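You operate a simulated robot arm through the tools that you are given. There is no shell and no other tool. Be economical: measure what you need, move in short steps, check, and stop when the job is done.

You run a simulated robot arm. Do the job below in one go: nothing can be reset, and whatever is moved stays where it is left.

JOB
Brew a pot of mild coffee with the purple pack.
Fine: switch the coffee maker on, press brew once and wait for the green light.
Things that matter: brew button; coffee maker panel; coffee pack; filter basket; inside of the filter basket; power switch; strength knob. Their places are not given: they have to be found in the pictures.

Only the result counts: the job must be done as asked and must still hold three seconds after the hand-in. Knocking over, shifting, dropping, spilling or breaking anything else fails it.

ROBOT AND FRAMES
A 7-joint arm with a two-finger parallel gripper, fixed in place. Base frame: the origin is at the foot of the arm, x ahead of it, y to its left, z up. Units: mm, degrees, N and s.
With the tool pointing down near the work surface it reaches from about 220 to 580 mm from the base axis. Its first joint turns from -66.0 to 66.0 degrees. Payload 2.5 kg.
The TCP is the grasp point between the finger pads, 23 mm short of the fingertips. In the tool frame z runs along the fingers and y along their closing line. The gripper opens to 94 mm. The fingers are 38 mm wide and 10 mm thick; the gripper's body (54 by 96 mm) begins 39 mm behind the TCP.
Orientation is told as [roll, pitch, yaw] about the base's x, y, z axes, in that order, counted from this pose: with the fingers straight down and closing along the base's y, the tool's x points along the base's -x, its y along +y and its z along -z.

CONTROLS
- The arm moves only by the tool send_rows. Its argument "series" is text: rows parted by semicolons, each of 7 numbers parted by spaces: the shift along the tool's x, y, z in mm, then the turn, a rotation vector about the tool's x, y, z in degrees, then the gripper command, from -1 (shut) to 1 (fully open), values between in proportion. In form: tx ty tz wx wy wz claw; .... A call has 1 to 20 rows; each row is the pose to reach, as a shift and turn from the pose commanded when the call began, along the tool's axes at that moment. A row lasts 0.2 s, in which the tool goes at most 50 mm and 8.6 degrees; a call with a longer step from one row to the next is refused whole, and so is a gripper value outside its range. Where a pose cannot be reached the arm comes as near as it can. A force on the tool above 70 N (or 10 N above the force at the start of the call, whichever is more), or a blocked arm, ends the call early, and 0.2 s more pass. Each finger travels about 108 mm/s and halts on what it meets, pressing with about 23 N; the grip force reading is that of the motor and also rises with nothing between the fingers. The clock runs only during rows and for 0.2 s after the last one: add rows that repeat a pose to give the fingers time. The reply holds the time, the measured pose of the TCP, the force on the tool along the base axes, the opening and the grip force, in the units named above and with some noise, with the torque about the TCP (base axes, N m) and any sound that the robot's microphone picked up, and new pictures: "show" is both (left out), scene, wrist or none.
- Cameras (640 x 400 px; columns grow to the right, rows downward): "scene" is fixed at [117.6, -401, 559.7]; the picture's right is [0.84, -0.54, 0.00], its down [-0.22, -0.35, -0.91] and it looks along [0.49, 0.77, -0.42] (base axes); focal length 299 px, centre (320, 200). "wrist" rides on the gripper at [86, 16, -75] in the tool frame; the picture's right is [-0.18, 0.98, 0.00], its down [-0.58, -0.11, -0.81] and it looks along [-0.79, -0.15, 0.59] (tool axes); focal length 243 px, centre (320, 200).
- measure_at(camera, pixels): there is no depth. For up to 12 entries [column, row, z] of the newest picture of that camera ("zoom" is the newest enlarged one), the place [x, y] in the base frame at which the ray of that pixel passes the height z, good to about 2 mm. No time passes.
- enlarge(camera, box): a new picture of the part [left, top, right, bottom] of that camera's present view, enlarged. No time passes.
- close_job(): hands the job in; it is judged then, once.

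Keep the steps short. Do not move on a guess: measure, check each grasp and each placing, and mend mistakes. In all there are 80 turns and 200 pictures (those below and enlarged ones count). Leave the gripper open and the arm clear of the work at the hand-in unless told otherwise, and finish with a single line.

The tools are called after "Request:" as a command line: name --argument value ..., lists and objects as JSON in quotes. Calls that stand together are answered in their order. send_rows: Moves the arm, as the interface text tells. Its arguments: {"type":"object","properties":{"series":{"type":"string"},"show":{"type":"string","enum":["both","scene","wrist","none"]}},"required":["series"]} The other tools are called the same way: measure_at (camera, pixels) gives the place at which the rays of pixels pass given heights; enlarge (camera, box) takes an enlarged picture of a part of a camera's view; close_job () hands the job in.

At the start:

```text
clock: 0.0
tcp_pos: [335.4, 129.9, 478.0]
orientation: [0.0, 0.0, 0.0]
force: [0.5, 0.3, 0.2]
ft_torque: [-0.01, -0.02, -0.01]
opening: 94.1
grip_force: 0.1
```

scene: 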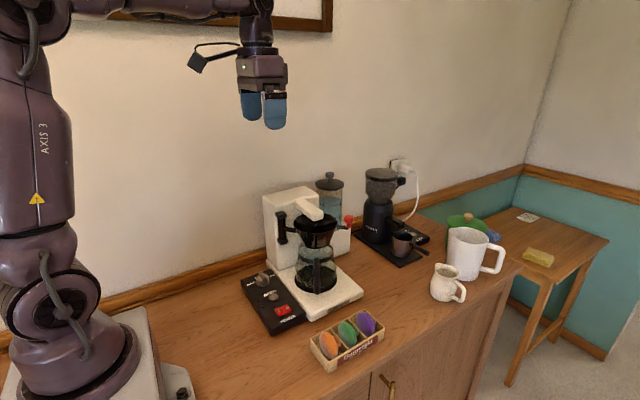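
wrist: 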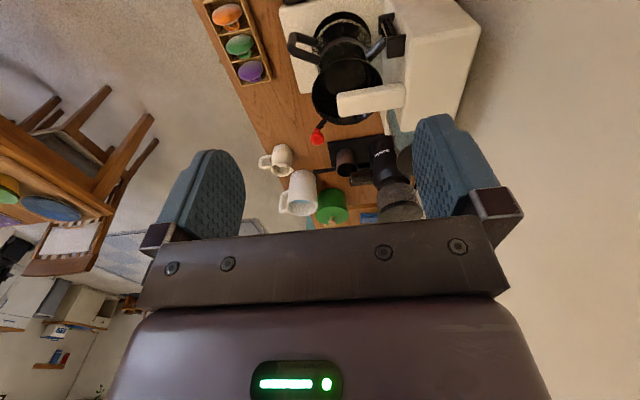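

I see the coffee maker in the middle of the scene picture, with the panel at its lower left and the pack box at about (347,340). I'll enlarge these areas to look closer.

Request:
enlarge --camera "scene" --box '[230, 170, 390, 270]'

Request:
enlarge --camera "scene" --box '[230, 250, 310, 340]'

Request:
enlarge --camera "scene" --box '[300, 300, 400, 380]'

Request:
enlarge --camera "wrist" --box '[190, 0, 490, 180]'

```text
4.00 times, centred on (310, 220) of scene
```

zoom: 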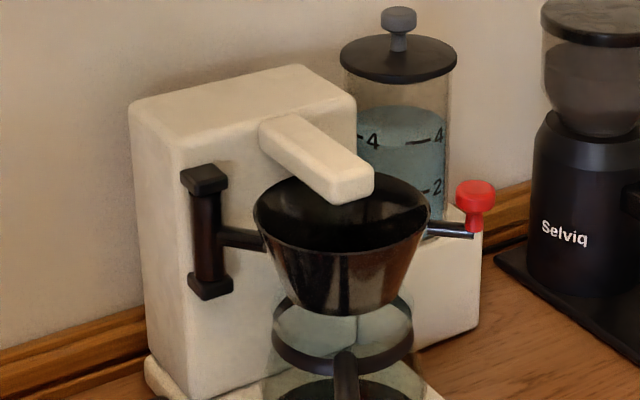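

```text
4.44 times, centred on (270, 295) of scene
```

zoom: 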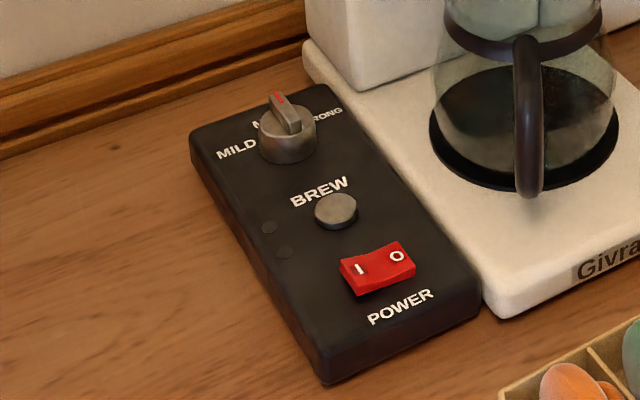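

```text
5.00 times, centred on (350, 340) of scene
```

zoom: 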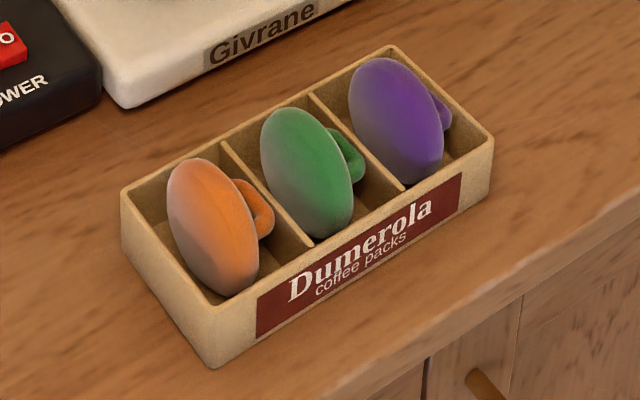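

```text
2.13 times, centred on (340, 90) of wrist
```

zoom: 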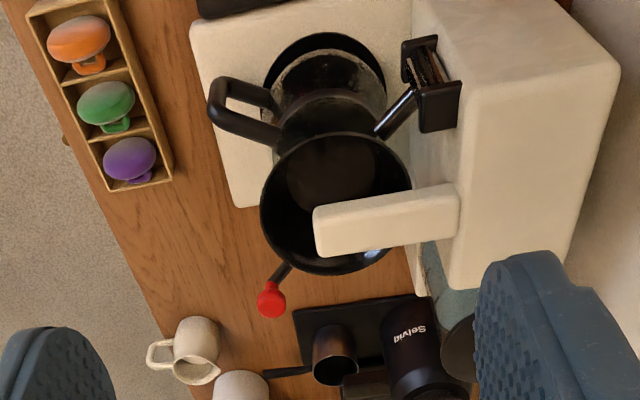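

Next I'll triangulate points seen in both cameras: the tray's two far corners, the red knob, the basket rim and the panel.

Request:
measure_at --camera "scene" --pixels '[[378, 309.4, 0], [378, 309.4, 100], [398.6, 327, 0], [398.6, 327, 100], [349, 218, 0], [349, 218, 200], [280.5, 279, 0], [280.5, 279, 100]]'

Request:
measure_at --camera "wrist" --pixels '[[270.6, 75, 0], [270.6, 75, 100], [238.3, 88, 0], [238.3, 88, 100], [317.5, 137, 0], [317.5, 137, 200]]'

```text
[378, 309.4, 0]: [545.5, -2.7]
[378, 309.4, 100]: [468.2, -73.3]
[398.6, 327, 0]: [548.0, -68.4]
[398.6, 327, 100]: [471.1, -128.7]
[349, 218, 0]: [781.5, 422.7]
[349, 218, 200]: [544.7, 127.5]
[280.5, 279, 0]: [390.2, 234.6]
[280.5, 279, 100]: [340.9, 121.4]
```

```text
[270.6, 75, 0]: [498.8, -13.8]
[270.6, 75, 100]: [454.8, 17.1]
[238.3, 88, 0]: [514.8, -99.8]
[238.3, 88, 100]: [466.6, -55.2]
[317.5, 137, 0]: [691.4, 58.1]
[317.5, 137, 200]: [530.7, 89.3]
```

The enlarged views have a different width from the boxes I gave, so my pixel conversion was off. I'll measure again with corrected pixels.

Request:
measure_at --camera "scene" --pixels '[[364, 309.4, 0], [364, 309.4, 100], [384.6, 327, 0], [384.6, 327, 100], [324.5, 359, 50], [366, 323, 80], [291, 321, 50], [273.5, 297, 50], [262, 277, 60]]'

Request:
measure_at --camera "wrist" --pixels '[[270.6, 71.2, 0], [270.6, 71.2, 100], [238.3, 84.4, 0], [238.3, 84.4, 100], [250, 71, 60]]'

```text
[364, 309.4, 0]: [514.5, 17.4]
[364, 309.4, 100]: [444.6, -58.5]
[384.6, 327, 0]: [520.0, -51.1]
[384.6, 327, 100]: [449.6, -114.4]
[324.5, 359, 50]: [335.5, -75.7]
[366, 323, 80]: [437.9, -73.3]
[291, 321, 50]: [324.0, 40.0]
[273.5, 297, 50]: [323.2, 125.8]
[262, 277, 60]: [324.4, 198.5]
```

```text
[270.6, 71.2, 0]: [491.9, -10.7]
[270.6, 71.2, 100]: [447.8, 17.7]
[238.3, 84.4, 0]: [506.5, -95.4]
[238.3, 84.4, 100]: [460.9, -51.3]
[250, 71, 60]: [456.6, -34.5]
```

The tray's top edge is at about z 42, and the red knob is near (512, 92, 225). Next I'll turn the tool by yaw 90 and move it in front of the machine, so the wrist camera looks at it along +y.

Request:
send_rows --series "-4 -15 5 0 0 -8 1;-8 -30 10 0 0 -16 1;-12 -45 15 0 0 -24 1;-16 -60 20 0 0 -32 1;-20 -75 25 0 0 -40 1;-24 -90 30 0 0 -48 1;-28 -105 35 0 0 -56 1;-32 -120 40 0 0 -64 1;-36 -135 45 0 0 -72 1;-40 -150 50 0 0 -80 1;-43 -165 55 0 0 -86 1;-45 -180 60 0 0 -90 1;-45 -180 60 0 0 -90 1"

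```text
clock: 2.8
tcp_pos: [380.8, -48.2, 418.4]
orientation: [-0.1, 0.0, 90.1]
force: [0.2, 0.3, 0.5]
ft_torque: [-0.01, 0.02, 0.01]
opening: 93.9
grip_force: 0.0
```

scene: 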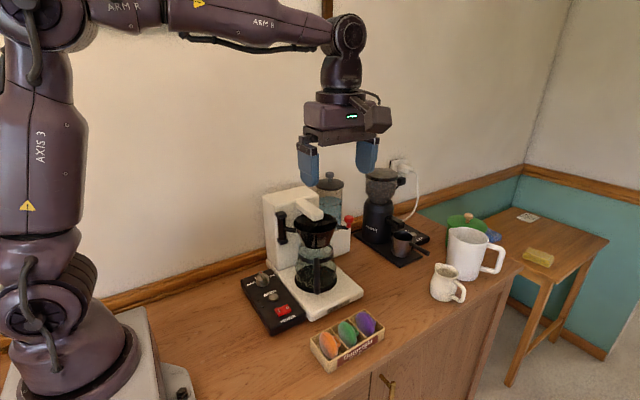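
wrist: 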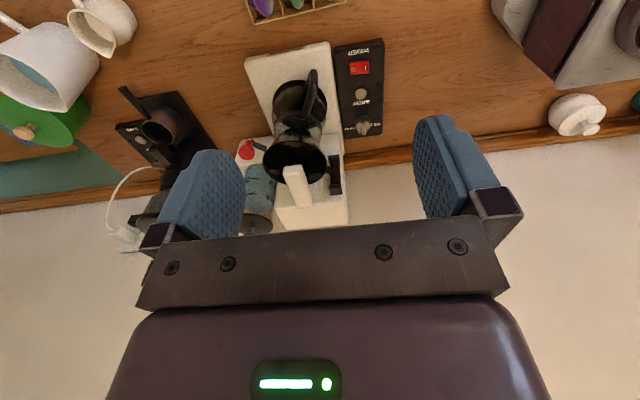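

The wrist picture is upside-down and shows the panel at (355-370, 60-125). I'll enlarge the machine and panel in it.

Request:
enlarge --camera "wrist" --box '[220, 30, 400, 142]'

Request:
enlarge --camera "scene" --box '[240, 260, 320, 310]'

Request:
enlarge --camera "wrist" --box '[220, 120, 380, 220]'

```text
3.56 times, centred on (310, 86) of wrist
```

zoom: 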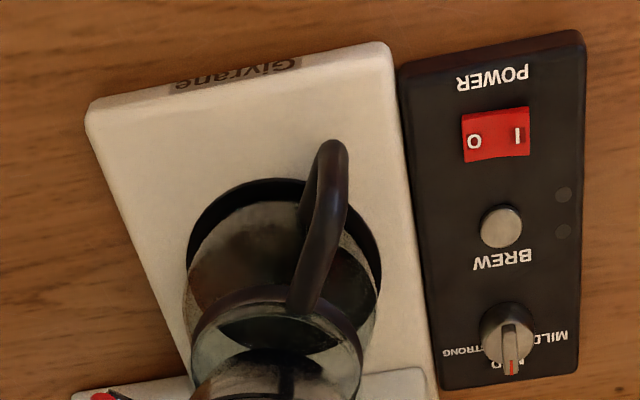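

```text
8.00 times, centred on (280, 285) of scene
```

zoom: 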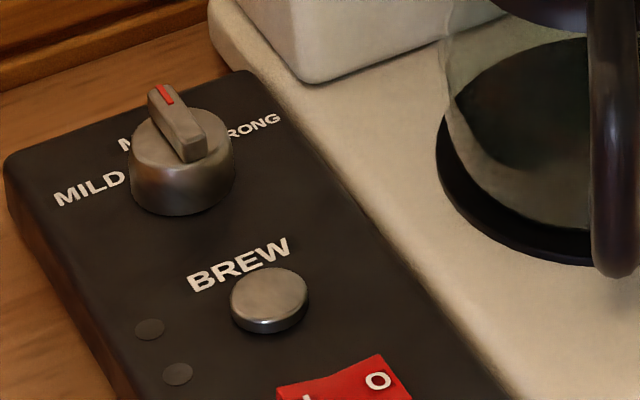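

```text
4.00 times, centred on (300, 170) of wrist
```

zoom: 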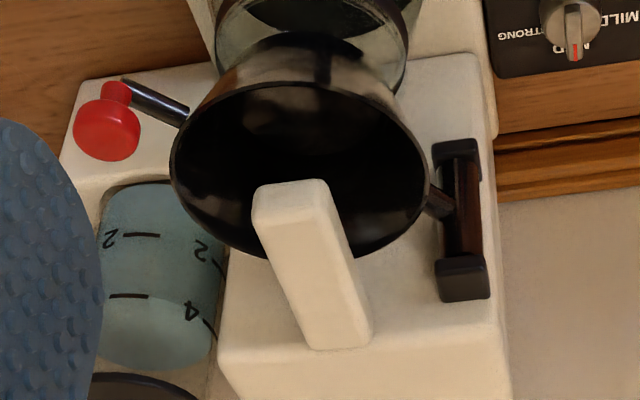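

Now I'll triangulate brew, switch, knob, red knob, basket rim points and tray corners.

Request:
measure_at --camera "wrist" --pixels '[[361.1, 93.3, 20], [361.1, 93.3, 60], [359.7, 67.7, 20], [359.7, 67.7, 60], [363.9, 126.7, 30], [363.9, 126.7, 90], [246.5, 153, 200], [246.5, 153, 240], [263.5, 163, 200], [327, 170, 200], [383.2, 43, 30], [417.5, 19, 0]]'

Request:
measure_at --camera "scene" --pixels '[[273.6, 296.9, 20], [273.6, 296.9, 60], [283, 310, 20], [283, 310, 60], [262.3, 275.3, 30], [262.3, 275.3, 90], [348.7, 218.7, 200], [348.7, 218.7, 240], [293.5, 225.5, 200], [337, 230, 200]]'

```text
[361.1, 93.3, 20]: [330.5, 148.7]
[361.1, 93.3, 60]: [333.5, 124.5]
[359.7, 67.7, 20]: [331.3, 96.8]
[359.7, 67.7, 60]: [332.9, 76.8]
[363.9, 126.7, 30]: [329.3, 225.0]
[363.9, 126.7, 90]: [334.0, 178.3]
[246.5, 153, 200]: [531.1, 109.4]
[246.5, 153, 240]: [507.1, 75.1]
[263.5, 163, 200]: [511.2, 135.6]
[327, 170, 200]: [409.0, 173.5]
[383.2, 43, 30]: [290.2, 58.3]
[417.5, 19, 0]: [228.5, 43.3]
```

```text
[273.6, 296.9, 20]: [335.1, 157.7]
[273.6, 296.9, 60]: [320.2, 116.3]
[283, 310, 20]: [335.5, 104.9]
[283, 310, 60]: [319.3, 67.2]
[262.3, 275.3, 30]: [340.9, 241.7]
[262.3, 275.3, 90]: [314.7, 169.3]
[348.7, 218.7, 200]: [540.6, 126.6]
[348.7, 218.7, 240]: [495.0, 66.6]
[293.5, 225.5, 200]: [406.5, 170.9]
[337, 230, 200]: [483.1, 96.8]
```

Estimates so far: brew is near (330, 140, 36), the power switch near (331, 90, 35), the strength knob near (330, 201, 60) and pointing at MED, and the red handle near (516, 91, 223). Next I'll back the arm towards -y and lower it to see the packs closely.

Request:
send_rows --series "30 0 15 0 0 0 1;60 0 30 0 0 0 1;90 -10 45 0 0 0 1;120 -20 60 0 0 0 1;150 -30 80 0 0 0 1;170 -40 100 0 0 0 1;170 -45 130 0 0 0 1;170 -45 150 0 0 0 1;170 -45 150 0 0 0 1"

```text
clock: 4.8
tcp_pos: [426.2, -218.8, 266.9]
orientation: [0.0, 0.0, 90.0]
force: [-0.3, 0.0, 0.7]
ft_torque: [-0.01, -0.01, 0.02]
opening: 93.9
grip_force: 0.0
```

scene: 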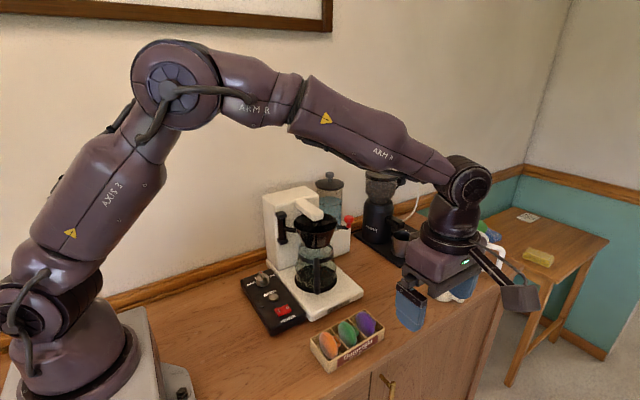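
wrist: 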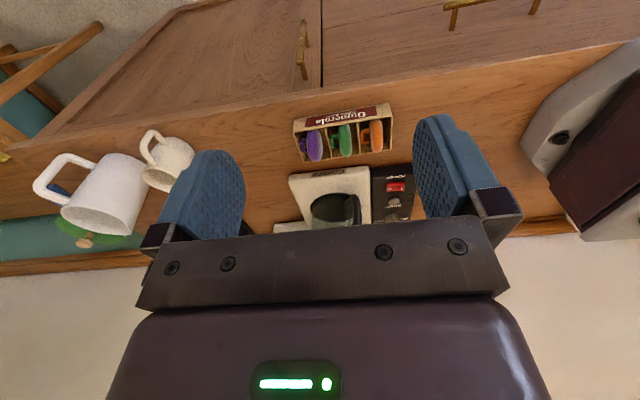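

Request:
enlarge --camera "wrist" --box '[280, 95, 408, 175]'

Request:
enlarge --camera "scene" --box '[315, 305, 395, 355]'

```text
5.00 times, centred on (344, 135) of wrist
```

zoom: 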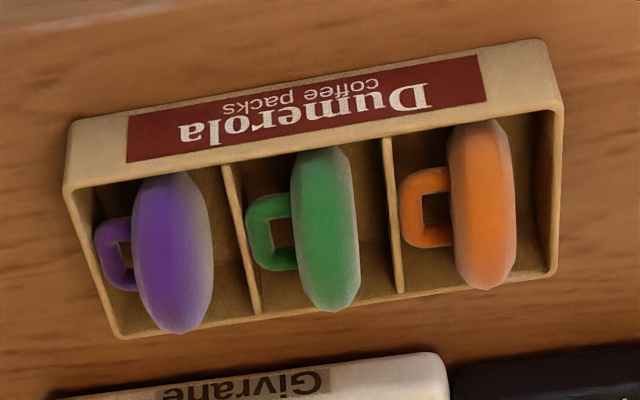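

```text
8.00 times, centred on (355, 330) of scene
```

zoom: 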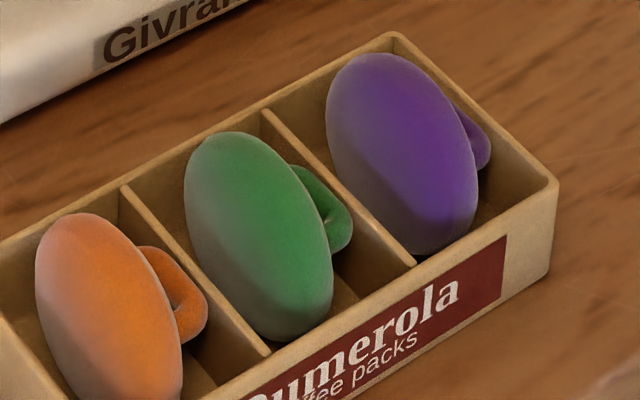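

The pods stand on edge in their compartments, with a loop handle on the +x face. I'll triangulate the purple pod, its loop and the tray edges.

Request:
measure_at --camera "wrist" --pixels '[[300, 144, 0], [300, 144, 60], [313.4, 145, 30], [313.4, 145, 70], [293, 134, 30], [293, 134, 50], [304.5, 162, 30], [304.5, 162, 50], [391.8, 115, 40], [390.5, 149.5, 40], [323, 145, 40], [306, 145, 40]]'

Request:
measure_at --camera "scene" --pixels '[[375.6, 323.75, 0], [375.6, 323.75, 60], [365.5, 319, 30], [365.5, 319, 70], [384.6, 328, 30], [384.6, 328, 50], [364.5, 309.5, 30], [364.5, 309.5, 50], [356, 318, 40], [374, 321, 40], [365, 309.5, 40]]'

```text
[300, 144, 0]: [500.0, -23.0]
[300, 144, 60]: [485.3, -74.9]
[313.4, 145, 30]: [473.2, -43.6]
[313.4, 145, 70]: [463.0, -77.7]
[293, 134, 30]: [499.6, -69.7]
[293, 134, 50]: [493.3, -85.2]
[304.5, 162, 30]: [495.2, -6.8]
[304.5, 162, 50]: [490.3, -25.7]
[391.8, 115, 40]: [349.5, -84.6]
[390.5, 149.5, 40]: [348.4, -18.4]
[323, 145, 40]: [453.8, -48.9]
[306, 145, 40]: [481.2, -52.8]
```

```text
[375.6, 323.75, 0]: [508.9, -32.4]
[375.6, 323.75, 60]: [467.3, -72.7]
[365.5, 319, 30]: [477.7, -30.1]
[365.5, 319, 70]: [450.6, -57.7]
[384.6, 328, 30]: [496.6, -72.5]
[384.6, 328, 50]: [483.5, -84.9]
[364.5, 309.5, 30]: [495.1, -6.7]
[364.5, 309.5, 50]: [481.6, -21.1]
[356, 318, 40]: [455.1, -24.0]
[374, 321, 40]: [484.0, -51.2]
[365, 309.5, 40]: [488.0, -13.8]
```

The tray's top edge is at z≈30, it is almost axis-aligned, and the purple pod centre is near (470, -40, 31). Before the knob I need the label positions and the machine body's left edge, so I'll measure those.

Request:
measure_at --camera "scene" --pixels '[[247.1, 285, 30], [255.6, 282.3, 30], [270, 277, 30], [274, 274.5, 30], [255.5, 278, 30], [278.75, 269.5, 20], [240.5, 281, 28], [270, 270, 30], [262.3, 282, 45], [300, 324, 30]]'

Request:
enlarge --camera "scene" --box '[240, 262, 288, 292]'

```text
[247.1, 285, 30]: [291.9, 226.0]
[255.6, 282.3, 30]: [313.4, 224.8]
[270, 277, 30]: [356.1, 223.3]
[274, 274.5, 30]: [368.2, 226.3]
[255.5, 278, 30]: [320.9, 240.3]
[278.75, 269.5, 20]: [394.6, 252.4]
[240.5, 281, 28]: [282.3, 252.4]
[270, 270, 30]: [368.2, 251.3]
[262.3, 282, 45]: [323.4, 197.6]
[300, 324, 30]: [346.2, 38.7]
```

```text
13.33 times, centred on (264, 277) of scene
```

zoom: 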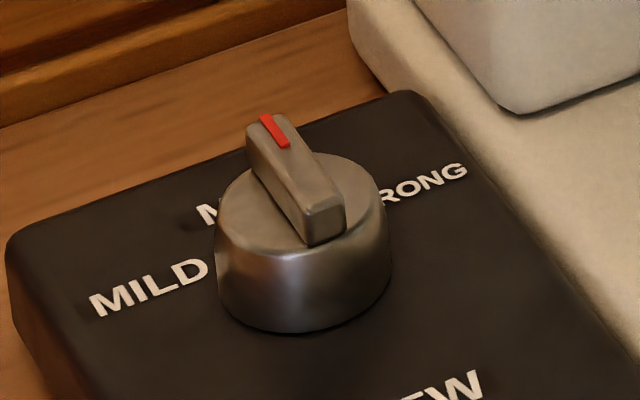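

The MILD label's direction is about 50° counter-clockwise from MED, and the knob centre is near (330, 202). I'll move above the knob with yaw 0 so I can grip its cylinder along y.

Request:
send_rows --series "-20 25 0 0 0 8 1;-50 50 0 0 0 16 1;-85 75 0 0 0 24 1;-120 96 0 0 0 32 1;-155 96 0 0 0 40 1;-190 96 0 0 0 48 0.3;-225 96 0 0 0 56 0.3;-260 96 0 0 0 64 0.3;-295 96 0 0 0 72 0.3;-330 96 0 0 0 80 0.3;-365 96 0 0 0 86 0.3;-400 96 0 0 0 90 0.3;-420 96 0 0 0 90 0.3;-420 96 40 0 0 90 0.3;-420 96 80 0 0 90 0.3;-420 96 117 0 0 90 0.3;-420 96 147 0 0 90 0.3;-420 96 147 0 0 90 0.3"

```text
clock: 8.6
tcp_pos: [330.4, 201.5, 121.8]
orientation: [0.0, 0.0, 0.1]
force: [0.3, -0.2, -0.1]
ft_torque: [0.0, -0.01, 0.0]
opening: 61.3
grip_force: 0.0
```

scene: 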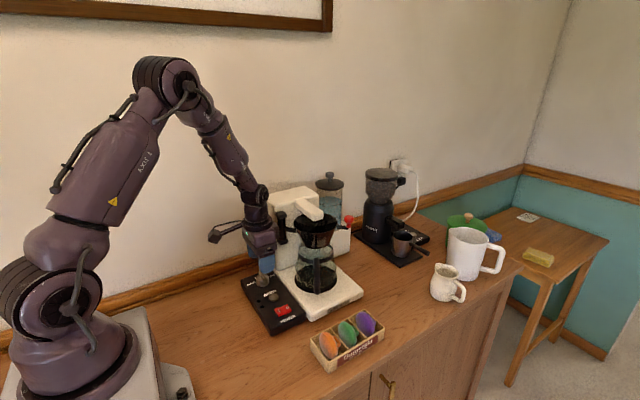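
wrist: 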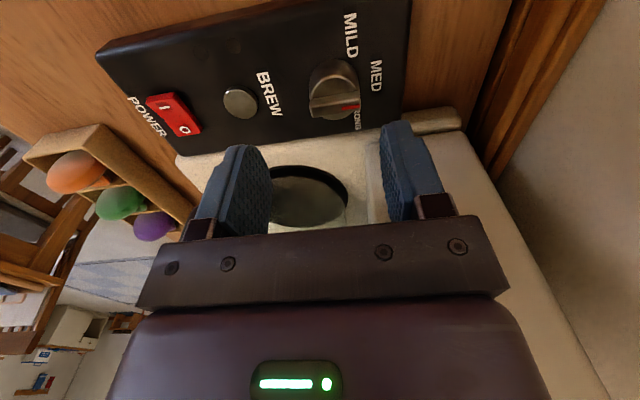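

The panel is now clear in the wrist view, with the knob near (334,88). I'll enlarge it to refine positions.

Request:
enlarge --camera "wrist" --box '[280, 0, 440, 130]'

Request:
enlarge --camera "scene" --box '[230, 240, 310, 290]'

Request:
measure_at --camera "wrist" --pixels '[[240, 101, 34], [173, 113, 34], [335, 98, 60], [333, 88, 45], [350, 35, 28], [377, 76, 28], [312, 90, 40], [359, 90, 40], [102, 50, 28], [410, 2, 28]]'

```text
3.08 times, centred on (360, 65) of wrist
```

zoom: 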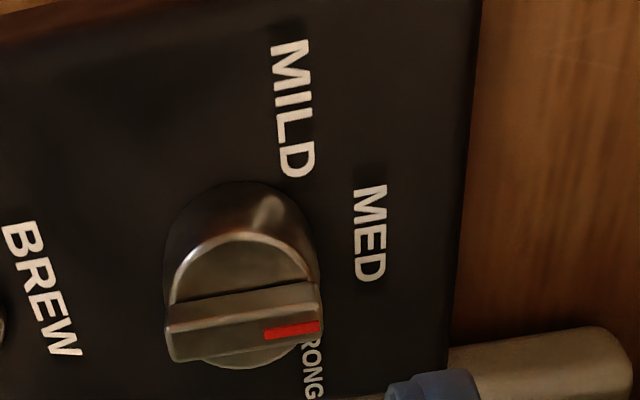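

```text
8.00 times, centred on (270, 265) of scene
```

zoom: 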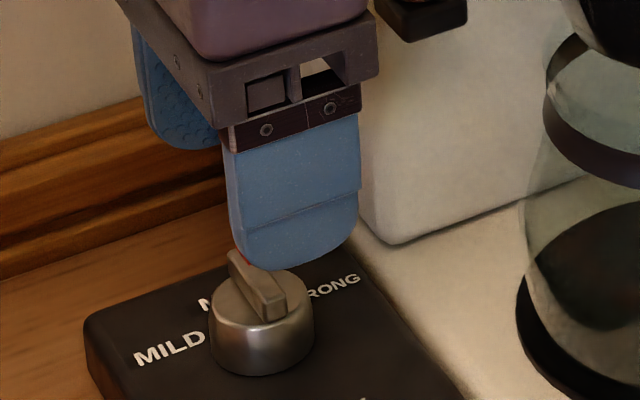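

```text
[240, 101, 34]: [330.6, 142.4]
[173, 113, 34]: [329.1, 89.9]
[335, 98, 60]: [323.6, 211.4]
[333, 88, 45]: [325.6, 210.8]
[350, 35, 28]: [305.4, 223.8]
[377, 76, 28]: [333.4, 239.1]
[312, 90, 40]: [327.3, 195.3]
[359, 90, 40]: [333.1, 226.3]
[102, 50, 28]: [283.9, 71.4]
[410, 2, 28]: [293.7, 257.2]
```

Request:
measure_at --camera "wrist" --pixels '[[336, 97.8, 45], [336, 97.8, 50], [336, 97.8, 55], [311.3, 97.5, 50], [360.6, 95, 50]]'

Request:
measure_at --camera "scene" --pixels '[[262.65, 277.4, 45], [262.65, 277.4, 50], [262.65, 277.4, 55], [256.2, 279, 45], [269.2, 278, 45]]'

```text
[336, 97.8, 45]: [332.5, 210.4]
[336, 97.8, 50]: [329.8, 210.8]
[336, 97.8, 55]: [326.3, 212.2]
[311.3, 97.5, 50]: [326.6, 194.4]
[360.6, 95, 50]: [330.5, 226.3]
```

```text
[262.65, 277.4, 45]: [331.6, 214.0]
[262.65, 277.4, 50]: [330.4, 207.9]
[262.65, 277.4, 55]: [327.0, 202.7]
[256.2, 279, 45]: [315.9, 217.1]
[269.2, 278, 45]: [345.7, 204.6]
```

The knob centre is at (331, 211), its top is at z≈48 and its diameter is about 32. I'll go down to TCP z 60 (tips at 37), close on the cylinder, and keep yaw for now.

Request:
send_rows --series "-1 9.5 20 0 0 0 0.3;-1 9.5 40 0 0 0 0.3;-1 9.5 52 0 0 0 0.3;-1 9.5 62 0 0 0 0.3;-1 9.5 62 0 0 0 0.3;-1 9.5 62 0 0 0 -0.5;-1 9.5 62 0 0 0 -0.5;-1 9.5 62 0 0 0 -0.5"

```text
clock: 10.4
tcp_pos: [329.8, 210.2, 59.0]
orientation: [-0.1, 0.0, 0.0]
force: [1.1, -7.7, -0.8]
ft_torque: [-0.14, 0.06, -0.01]
opening: 32.7
grip_force: 45.4
```

scene: 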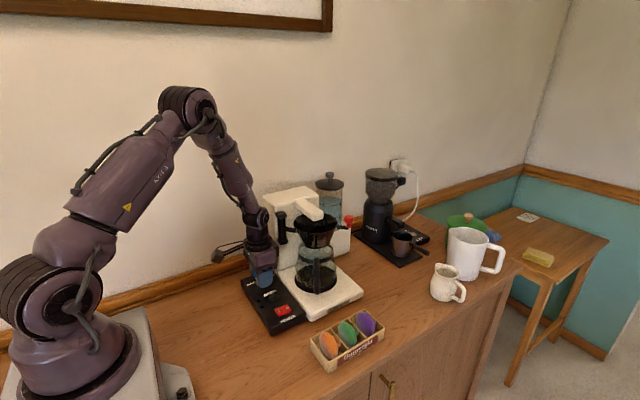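
wrist: 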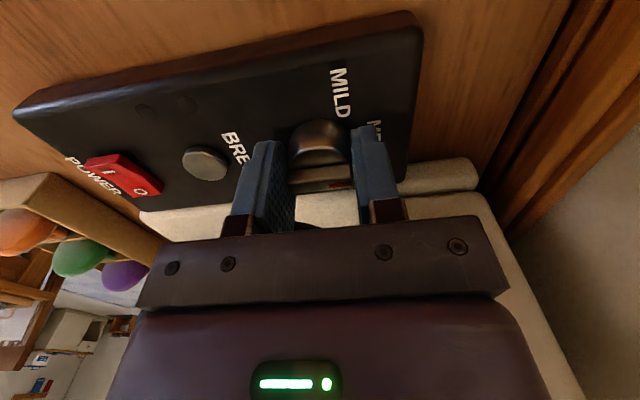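

The grip on the knob holds at 32.7 mm. I'll turn 50° counter-clockwise (tool z negative).

Request:
send_rows --series "0 0 0 0 0 -7 -0.5;0 0 0 0 0 -14 -0.5;0 0 0 0 0 -21 -0.5;0 0 0 0 0 -28 -0.5;0 0 0 0 0 -35 -0.5;0 0 0 0 0 -42 -0.5;0 0 0 0 0 -50 -0.5;0 0 0 0 0 -50 -0.5"

```text
clock: 12.2
tcp_pos: [331.5, 209.4, 59.1]
orientation: [-0.1, 0.2, 50.2]
force: [1.6, -17.2, -13.8]
ft_torque: [-0.14, -0.24, -0.02]
opening: 32.6
grip_force: 45.0
```

scene: 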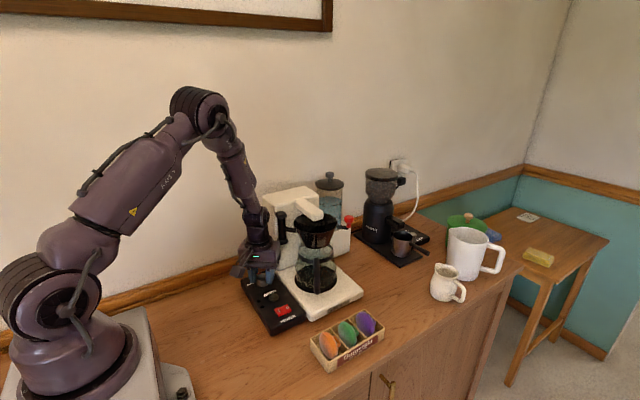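
wrist: 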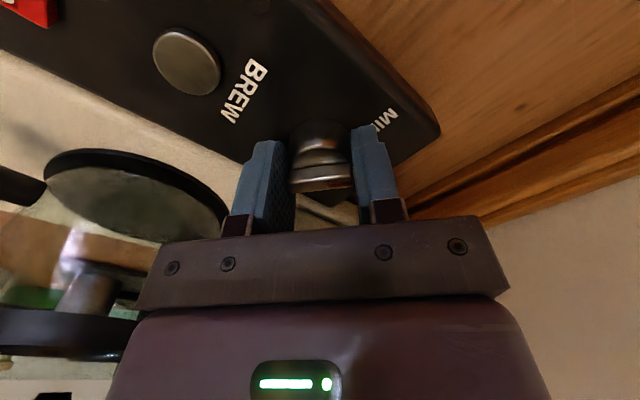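

The knob followed the turn. I'll open the fingers, lift, and check the pointer.

Request:
send_rows --series "0 0 0 0 0 0 0.3;0 0 0 0 0 0 0.3;0 0 -30 0 0 0 0.3;0 0 -70 0 0 0 0.3;0 0 -110 0 0 0 0.3;0 0 -110 0 0 0 0.3" --show "wrist"

Request:
enlarge --camera "scene" --box '[240, 262, 288, 292]'

```text
clock: 13.6
tcp_pos: [331.8, 211.4, 168.7]
orientation: [-0.1, 0.1, 50.1]
force: [-0.2, 0.7, 0.3]
ft_torque: [0.03, 0.0, 0.01]
opening: 61.0
grip_force: 0.0
```

wrist: 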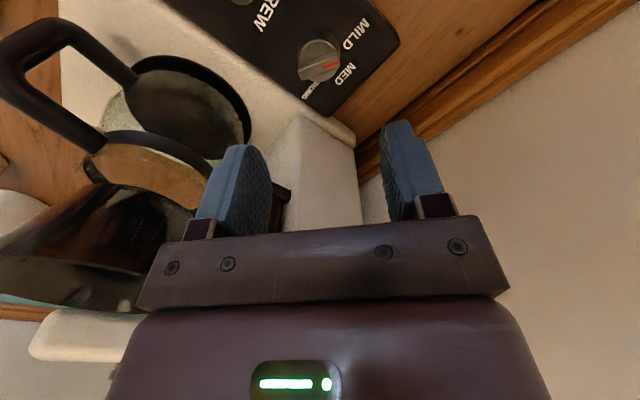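

```text
13.33 times, centred on (264, 277) of scene
```

zoom: 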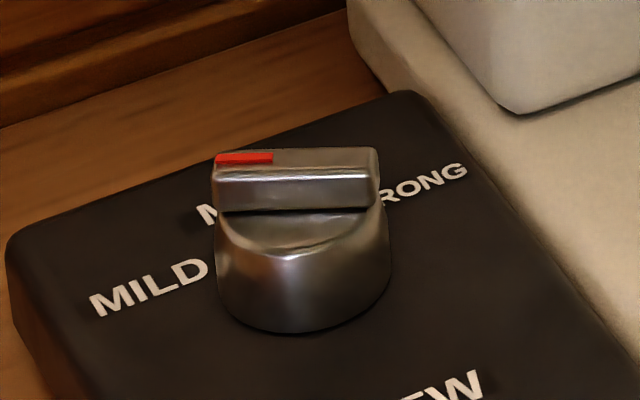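

The pointer has moved towards MILD. I'll enlarge the wrist view and measure the bar's actual angle against the label.

Request:
enlarge --camera "wrist" --box '[270, 0, 400, 110]'

```text
3.64 times, centred on (335, 55) of wrist
```

zoom: 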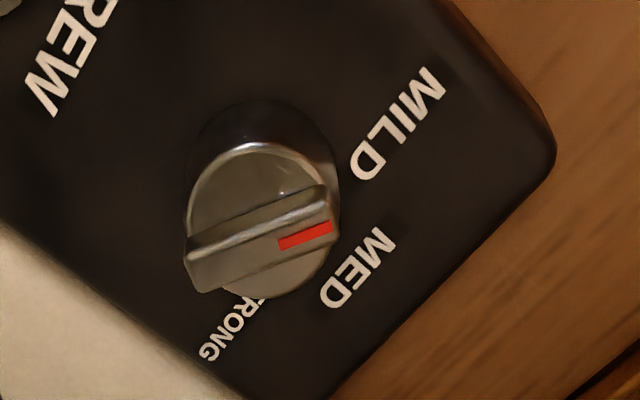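

Request:
measure_at --camera "zoom" --pixels '[[332, 226, 58], [279, 245, 58], [192, 272, 58], [398, 122, 28], [358, 267, 28], [231, 331, 28], [265, 190, 28], [262, 222, 48]]'

```text
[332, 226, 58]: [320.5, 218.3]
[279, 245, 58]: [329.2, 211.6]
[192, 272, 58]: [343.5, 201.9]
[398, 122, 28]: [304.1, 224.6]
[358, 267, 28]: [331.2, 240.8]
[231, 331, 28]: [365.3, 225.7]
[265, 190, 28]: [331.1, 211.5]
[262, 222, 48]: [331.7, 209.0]
```

The bar points 54.5° from +y while MILD is at about 62°. I'll regrip and turn about 7° more, then release and lift.

Request:
send_rows --series "0 0 40 0 0 0 0.3;0 0 80 0 0 0 0.3;0 0 110 0 0 0 0.3;0 0 110 0 0 0 -0.5;0 0 110 0 0 0 -0.5;0 0 110 0 0 0 -0.5;0 0 110 0 0 -4 -0.5;0 0 110 0 0 -7 -0.5;0 0 110 0 0 -7 -0.5;0 0 110 0 0 -7 0.3;0 0 110 0 0 -7 0.3;0 0 70 0 0 -7 0.3;0 0 30 0 0 -4 0.3;0 0 0 0 0 0 0.3;0 0 0 0 0 0 0.3" --show "wrist"

Request:
enlarge --camera "wrist" --box '[270, 0, 400, 110]'

Request:
measure_at --camera "zoom" --pixels '[[398, 122, 28]]'

```text
clock: 16.8
tcp_pos: [330.9, 211.9, 169.5]
orientation: [0.0, 0.0, 50.1]
force: [0.5, 0.0, -0.2]
ft_torque: [0.0, 0.01, 0.0]
opening: 61.2
grip_force: 0.1
```

wrist: 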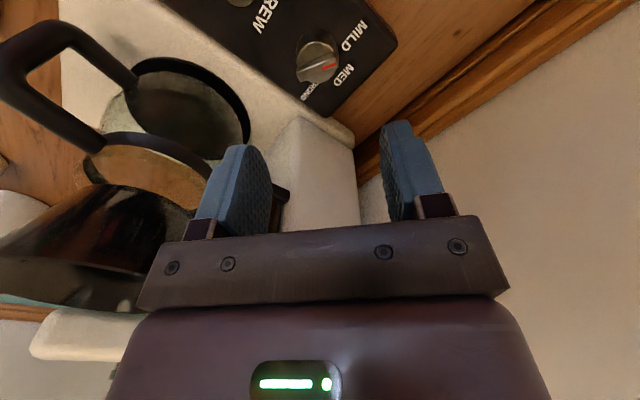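

```text
3.64 times, centred on (335, 55) of wrist
```

zoom: 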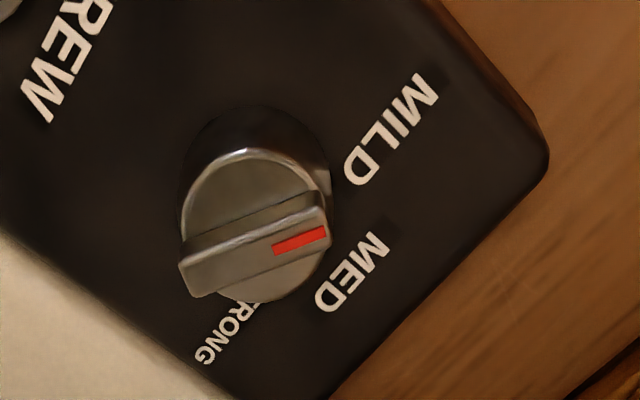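

```text
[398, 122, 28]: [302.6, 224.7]
```

The bar angle didn't change, so the knob is at its MILD stop. Next is the power switch at (329, 90): I'll press the "I" half on its -x side with closed fingertips. I'm moving above it with yaw 90.

Request:
send_rows --series "20 -13 0 0 0 -8 -1;40 -26 0 0 0 -16 -1;60 -39 0 0 0 -24 -1;80 -52 0 0 0 -32 -1;103 -67 0 0 0 -40 -1;103 -67 40 0 0 -40 -1;103 -67 80 0 0 -40 -1;103 -67 80 0 0 -40 -1"

Request:
enlarge --camera "scene" --box '[248, 280, 312, 320]'

```text
clock: 18.6
tcp_pos: [315.5, 86.5, 87.9]
orientation: [0.0, 0.0, 90.1]
force: [0.3, -0.9, -0.4]
ft_torque: [0.03, 0.05, 0.01]
opening: 0.3
grip_force: 22.3
```

scene: 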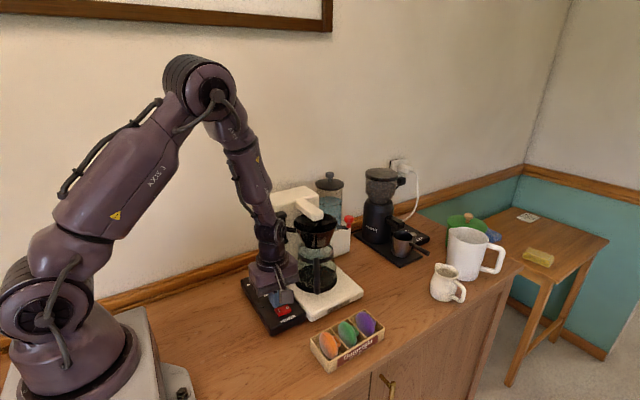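
wrist: 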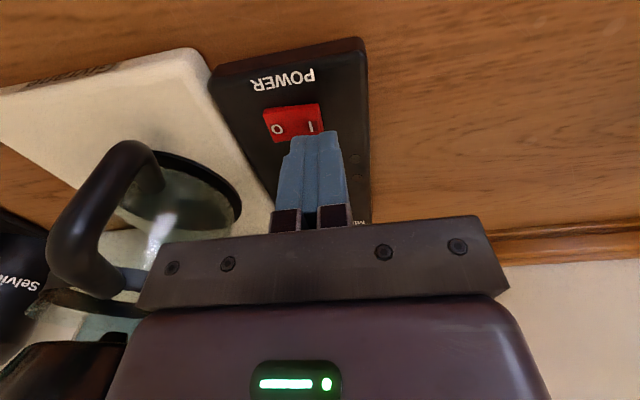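

```text
10.00 times, centred on (280, 300) of scene
```

zoom: 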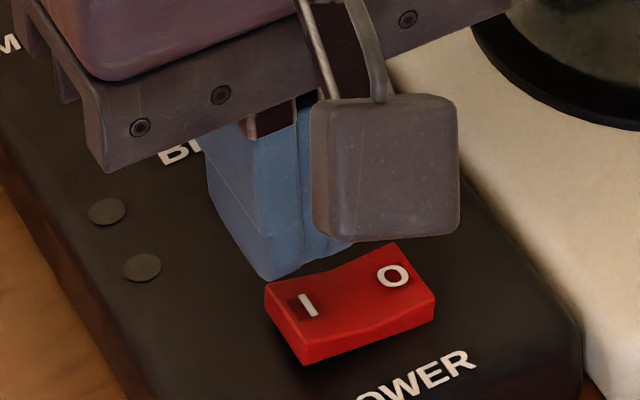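

I'll confirm the switch position from here before pressing.

Request:
measure_at --camera "wrist" --pixels '[[263, 110, 38], [319, 104, 38], [324, 131, 38], [272, 142, 38], [311, 127, 38], [277, 129, 38]]'

```text
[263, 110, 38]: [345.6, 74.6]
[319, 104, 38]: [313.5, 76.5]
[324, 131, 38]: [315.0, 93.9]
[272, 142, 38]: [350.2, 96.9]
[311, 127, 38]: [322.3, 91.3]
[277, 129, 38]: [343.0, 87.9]
```

The switch spans x 314–346 and y 76–96, so the fingertip is over the "I" half. I'll press down gradually and come back up.

Request:
send_rows --series "0 -1 15 0 0 0 -1;0 -1 22 0 0 0 -1;0 -1 25 0 0 0 -1;0 -1 28 0 0 0 -1;0 -1 30 0 0 0 -1" --show "none"

Request:
enlarge --camera "scene" --box '[248, 280, 312, 320]'

```text
clock: 19.8
tcp_pos: [316.1, 88.3, 60.1]
orientation: [-0.2, 0.2, 90.1]
force: [-16.2, -3.2, 53.7]
ft_torque: [0.1, -0.14, 0.0]
opening: 0.0
grip_force: 23.2
```

```text
10.00 times, centred on (280, 300) of scene
```

zoom: 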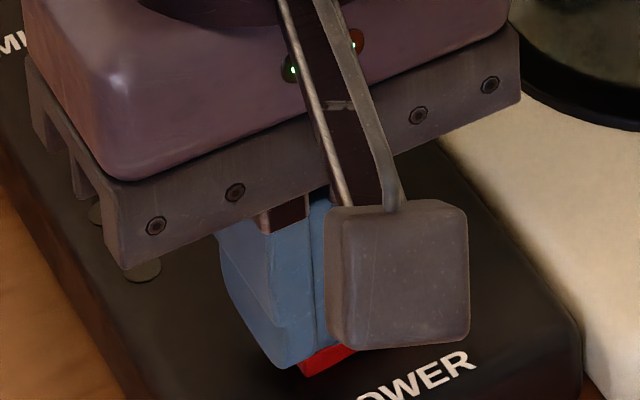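

The force reads 53.7 N, so the switch is pressed. I'll lift and check.

Request:
send_rows --series "0 0 -20 0 0 0 -1;0 0 -60 0 0 0 -1;0 0 -100 0 0 0 -1;0 0 -130 0 0 0 -1;0 0 -130 0 0 0 -1" --show "wrist"

Request:
enlarge --camera "scene" --box '[248, 280, 312, 320]'

```text
clock: 21.0
tcp_pos: [318.3, 88.0, 190.4]
orientation: [0.1, 0.1, 90.1]
force: [0.0, 0.0, 0.3]
ft_torque: [0.0, 0.01, 0.0]
opening: 0.0
grip_force: 23.1
```

wrist: 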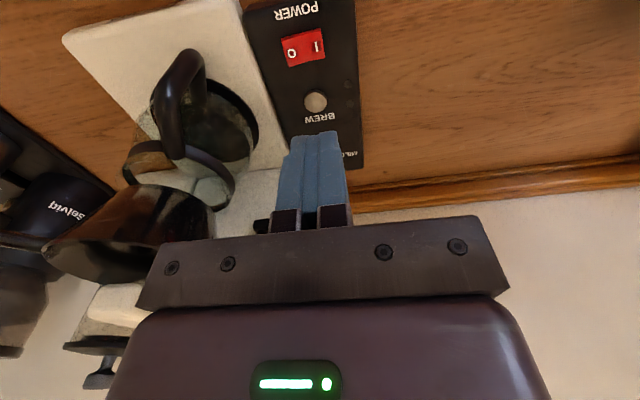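

```text
10.00 times, centred on (280, 300) of scene
```

zoom: 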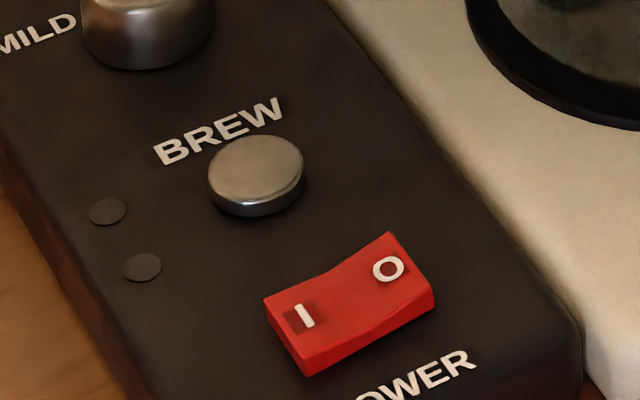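

The "I" side is now down and the "O" side raised, so the power is on. Next I'll take a view of the basket, hinge and red handle from the front with the gripper open.

Request:
send_rows --series "20 0 -40 0 0 0 -1;40 0 -80 0 0 0 0;60 -20 -115 0 0 0 1;80 -55 -150 0 0 0 1;100 -90 -180 0 0 0 1;125 -122 -200 0 0 0 1;125 -122 -200 0 0 0 1;125 -122 -200 0 0 0 1" --show "wrist"

Request:
enlarge --camera "wrist" --box '[240, 80, 400, 180]'

Request:
enlarge --camera "scene" --box '[264, 180, 376, 250]'

```text
refused: row 4 steps farther than a row can; nothing moved
```

```text
4.00 times, centred on (320, 130) of wrist
```

zoom: 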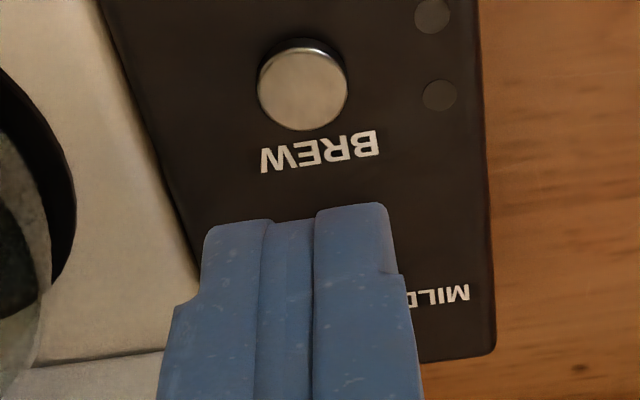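

```text
5.71 times, centred on (320, 215) of scene
```

zoom: 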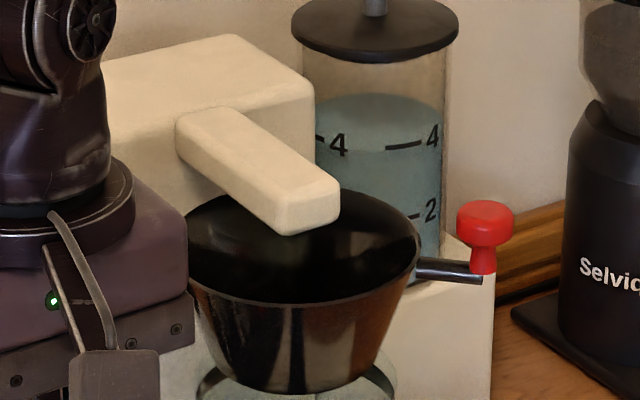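

One row's step was too long. I'll resend with smaller steps.

Request:
send_rows --series "15 0 -35 0 0 0 -1;30 0 -70 0 0 0 0;45 -15 -105 0 0 0 1;65 -40 -135 0 0 0 1;85 -65 -165 0 0 0 1;105 -95 -190 0 0 0 1;125 -122 -200 0 0 0 1;125 -122 -200 0 0 0 1" --show "wrist"

Request:
enlarge --camera "wrist" --box '[240, 100, 400, 200]'

Request:
enlarge --camera "scene" --box '[264, 180, 376, 250]'

```text
clock: 22.8
tcp_pos: [439.3, -36.8, 388.3]
orientation: [-0.1, 0.1, 90.0]
force: [0.1, 0.5, 0.7]
ft_torque: [0.01, 0.03, -0.02]
opening: 93.9
grip_force: 0.0
```

wrist: 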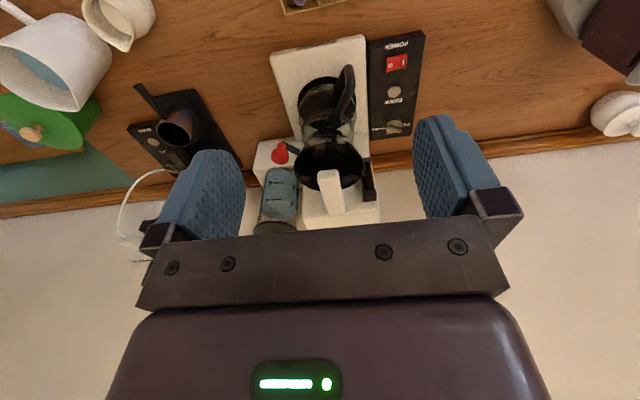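

```text
4.00 times, centred on (320, 150) of wrist
```

zoom: 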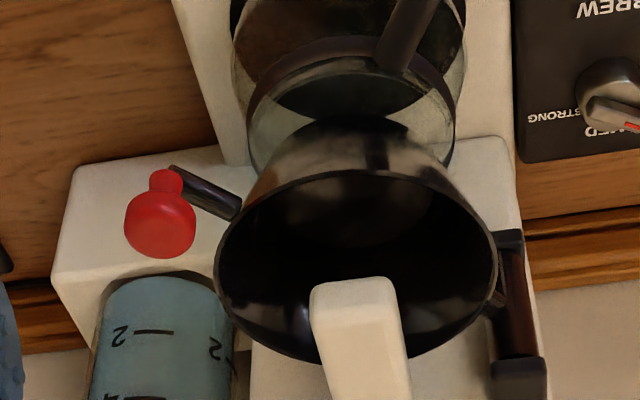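

```text
5.71 times, centred on (320, 215) of scene
```

zoom: 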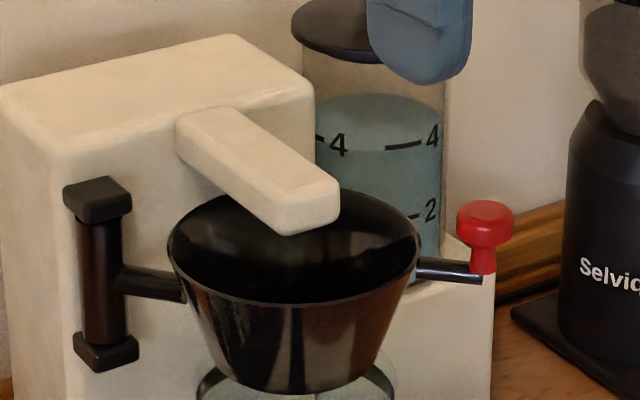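

Now I'll triangulate the red cap, hinge post top and rim centre.

Request:
measure_at --camera "scene" --pixels '[[349.05, 216.75, 200], [349.05, 216.75, 240], [281.15, 213.6, 200], [281.15, 213.6, 260], [281.9, 226.4, 180], [281.9, 226.4, 220], [315.5, 223.2, 180], [315.5, 223.2, 220], [348.5, 227.6, 200]]'

Request:
measure_at --camera "wrist" --pixels '[[280, 155.5, 200], [280, 155.5, 240], [369.5, 196, 200], [369.5, 196, 260], [369.5, 177.5, 180], [369.5, 177.5, 220], [329.3, 165.5, 180], [329.3, 165.5, 220], [281.75, 144.5, 200], [312, 207, 260]]'

```text
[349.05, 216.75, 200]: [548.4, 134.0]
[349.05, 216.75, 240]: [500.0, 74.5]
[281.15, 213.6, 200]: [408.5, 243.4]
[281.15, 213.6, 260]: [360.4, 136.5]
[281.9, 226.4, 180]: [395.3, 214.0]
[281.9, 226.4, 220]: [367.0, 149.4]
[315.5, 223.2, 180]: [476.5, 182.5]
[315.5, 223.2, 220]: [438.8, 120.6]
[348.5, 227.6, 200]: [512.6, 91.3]
```

```text
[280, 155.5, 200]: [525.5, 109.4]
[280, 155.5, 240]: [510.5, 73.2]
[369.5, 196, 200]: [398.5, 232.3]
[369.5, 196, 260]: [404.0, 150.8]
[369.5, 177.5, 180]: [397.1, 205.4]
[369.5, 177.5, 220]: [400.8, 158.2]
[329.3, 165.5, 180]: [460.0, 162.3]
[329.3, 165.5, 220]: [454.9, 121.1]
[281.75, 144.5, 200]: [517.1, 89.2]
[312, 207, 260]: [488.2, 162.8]
```

I read the hinge post near (394, 197), the basket centre near (455, 140), the rim at z≈205 with radius about 54, and the red knob near (515, 90, 200–235). I need the tank's position for clearance.

Request:
measure_at --camera "scene" --pixels '[[329.5, 185, 220], [329.5, 185, 300], [329.5, 175, 300], [332, 228, 100]]'

Request:
measure_at --wrist "x" --camera "wrist" --pixels '[[275, 228, 220], [275, 228, 300], [257, 185, 200], [298, 185, 200], [278, 170, 200]]'

Request:
enlarge --camera "wrist" --box '[240, 130, 400, 240]'

```text
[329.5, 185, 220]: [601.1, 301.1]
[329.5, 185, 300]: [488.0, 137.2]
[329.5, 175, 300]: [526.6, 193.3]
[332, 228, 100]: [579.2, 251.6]
```

```text
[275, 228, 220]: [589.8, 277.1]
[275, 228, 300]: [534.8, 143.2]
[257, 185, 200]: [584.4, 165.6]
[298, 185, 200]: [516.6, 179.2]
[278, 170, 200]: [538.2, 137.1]
```

```text
3.64 times, centred on (320, 185) of wrist
```

zoom: 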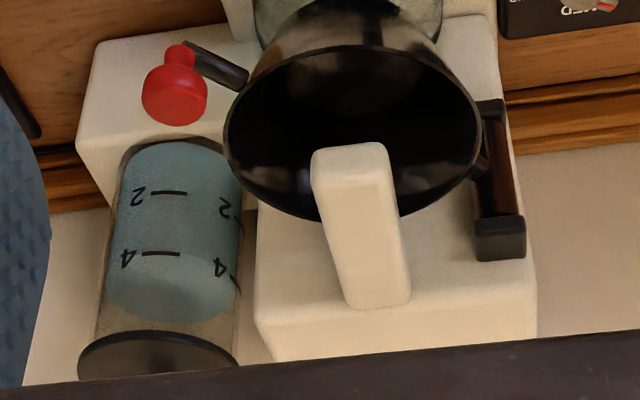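

The tank is well clear of the knob. I'll grip the red cap with the closing line tangential to the swing, at yaw about 139, which keeps the camera away from the machine. First I'll hover above it and check.

Request:
send_rows --series "-20 -12 10 0 0 -8 1;-40 -24 20 0 0 -16 0.5;-60 -36 30 0 0 -24 0.1;-80 -48 40 0 0 -32 0.1;-100 -60 50 0 0 -40 0.1;-115 -70 65 0 0 -46 0.1;-127 -76 80 0 0 -49 0.1;-127 -76 98 0 0 -49 0.1;-127 -76 98 0 0 -49 0.1"

Request:
enlarge --camera "scene" --box '[304, 180, 400, 240]'

```text
clock: 24.8
tcp_pos: [515.2, 89.0, 290.7]
orientation: [-0.1, -0.1, 139.1]
force: [0.4, -0.3, 0.2]
ft_torque: [0.01, -0.01, 0.0]
opening: 51.7
grip_force: 0.0
```

scene: 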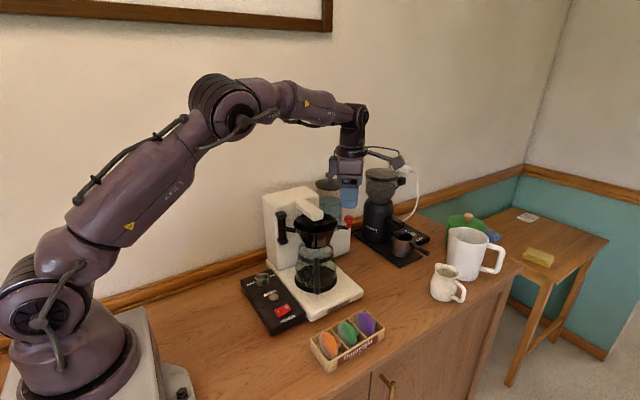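
wrist: 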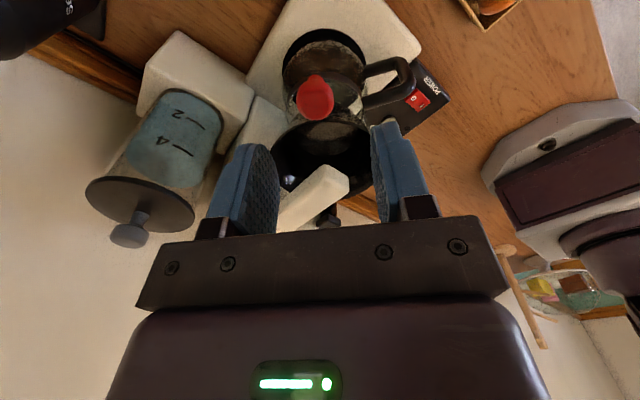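

```text
6.67 times, centred on (352, 210) of scene
```

zoom: 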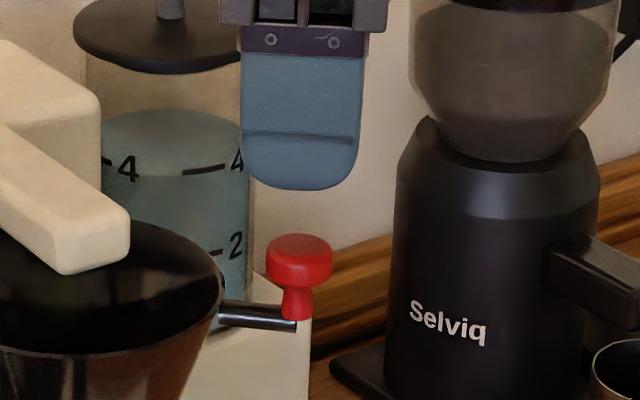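

The pose is reached. I'll triangulate the cap from this view: wrist (314,97) and scene zoom cap top (299,248).

Request:
measure_at --camera "wrist" --pixels '[[314, 97, 215], [314, 97, 230], [314, 97, 245], [296, 95, 228], [333, 98, 228]]'

Request:
measure_at --camera "zoom" --pixels '[[299, 250, 215], [299, 250, 230], [299, 250, 245], [296, 318, 200], [296, 318, 215]]'

```text
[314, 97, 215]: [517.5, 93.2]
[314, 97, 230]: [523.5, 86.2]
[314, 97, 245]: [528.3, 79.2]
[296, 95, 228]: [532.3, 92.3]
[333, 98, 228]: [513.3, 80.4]
```

```text
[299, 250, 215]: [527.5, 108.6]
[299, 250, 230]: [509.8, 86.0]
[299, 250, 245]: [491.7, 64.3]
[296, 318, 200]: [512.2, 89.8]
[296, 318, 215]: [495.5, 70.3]
```

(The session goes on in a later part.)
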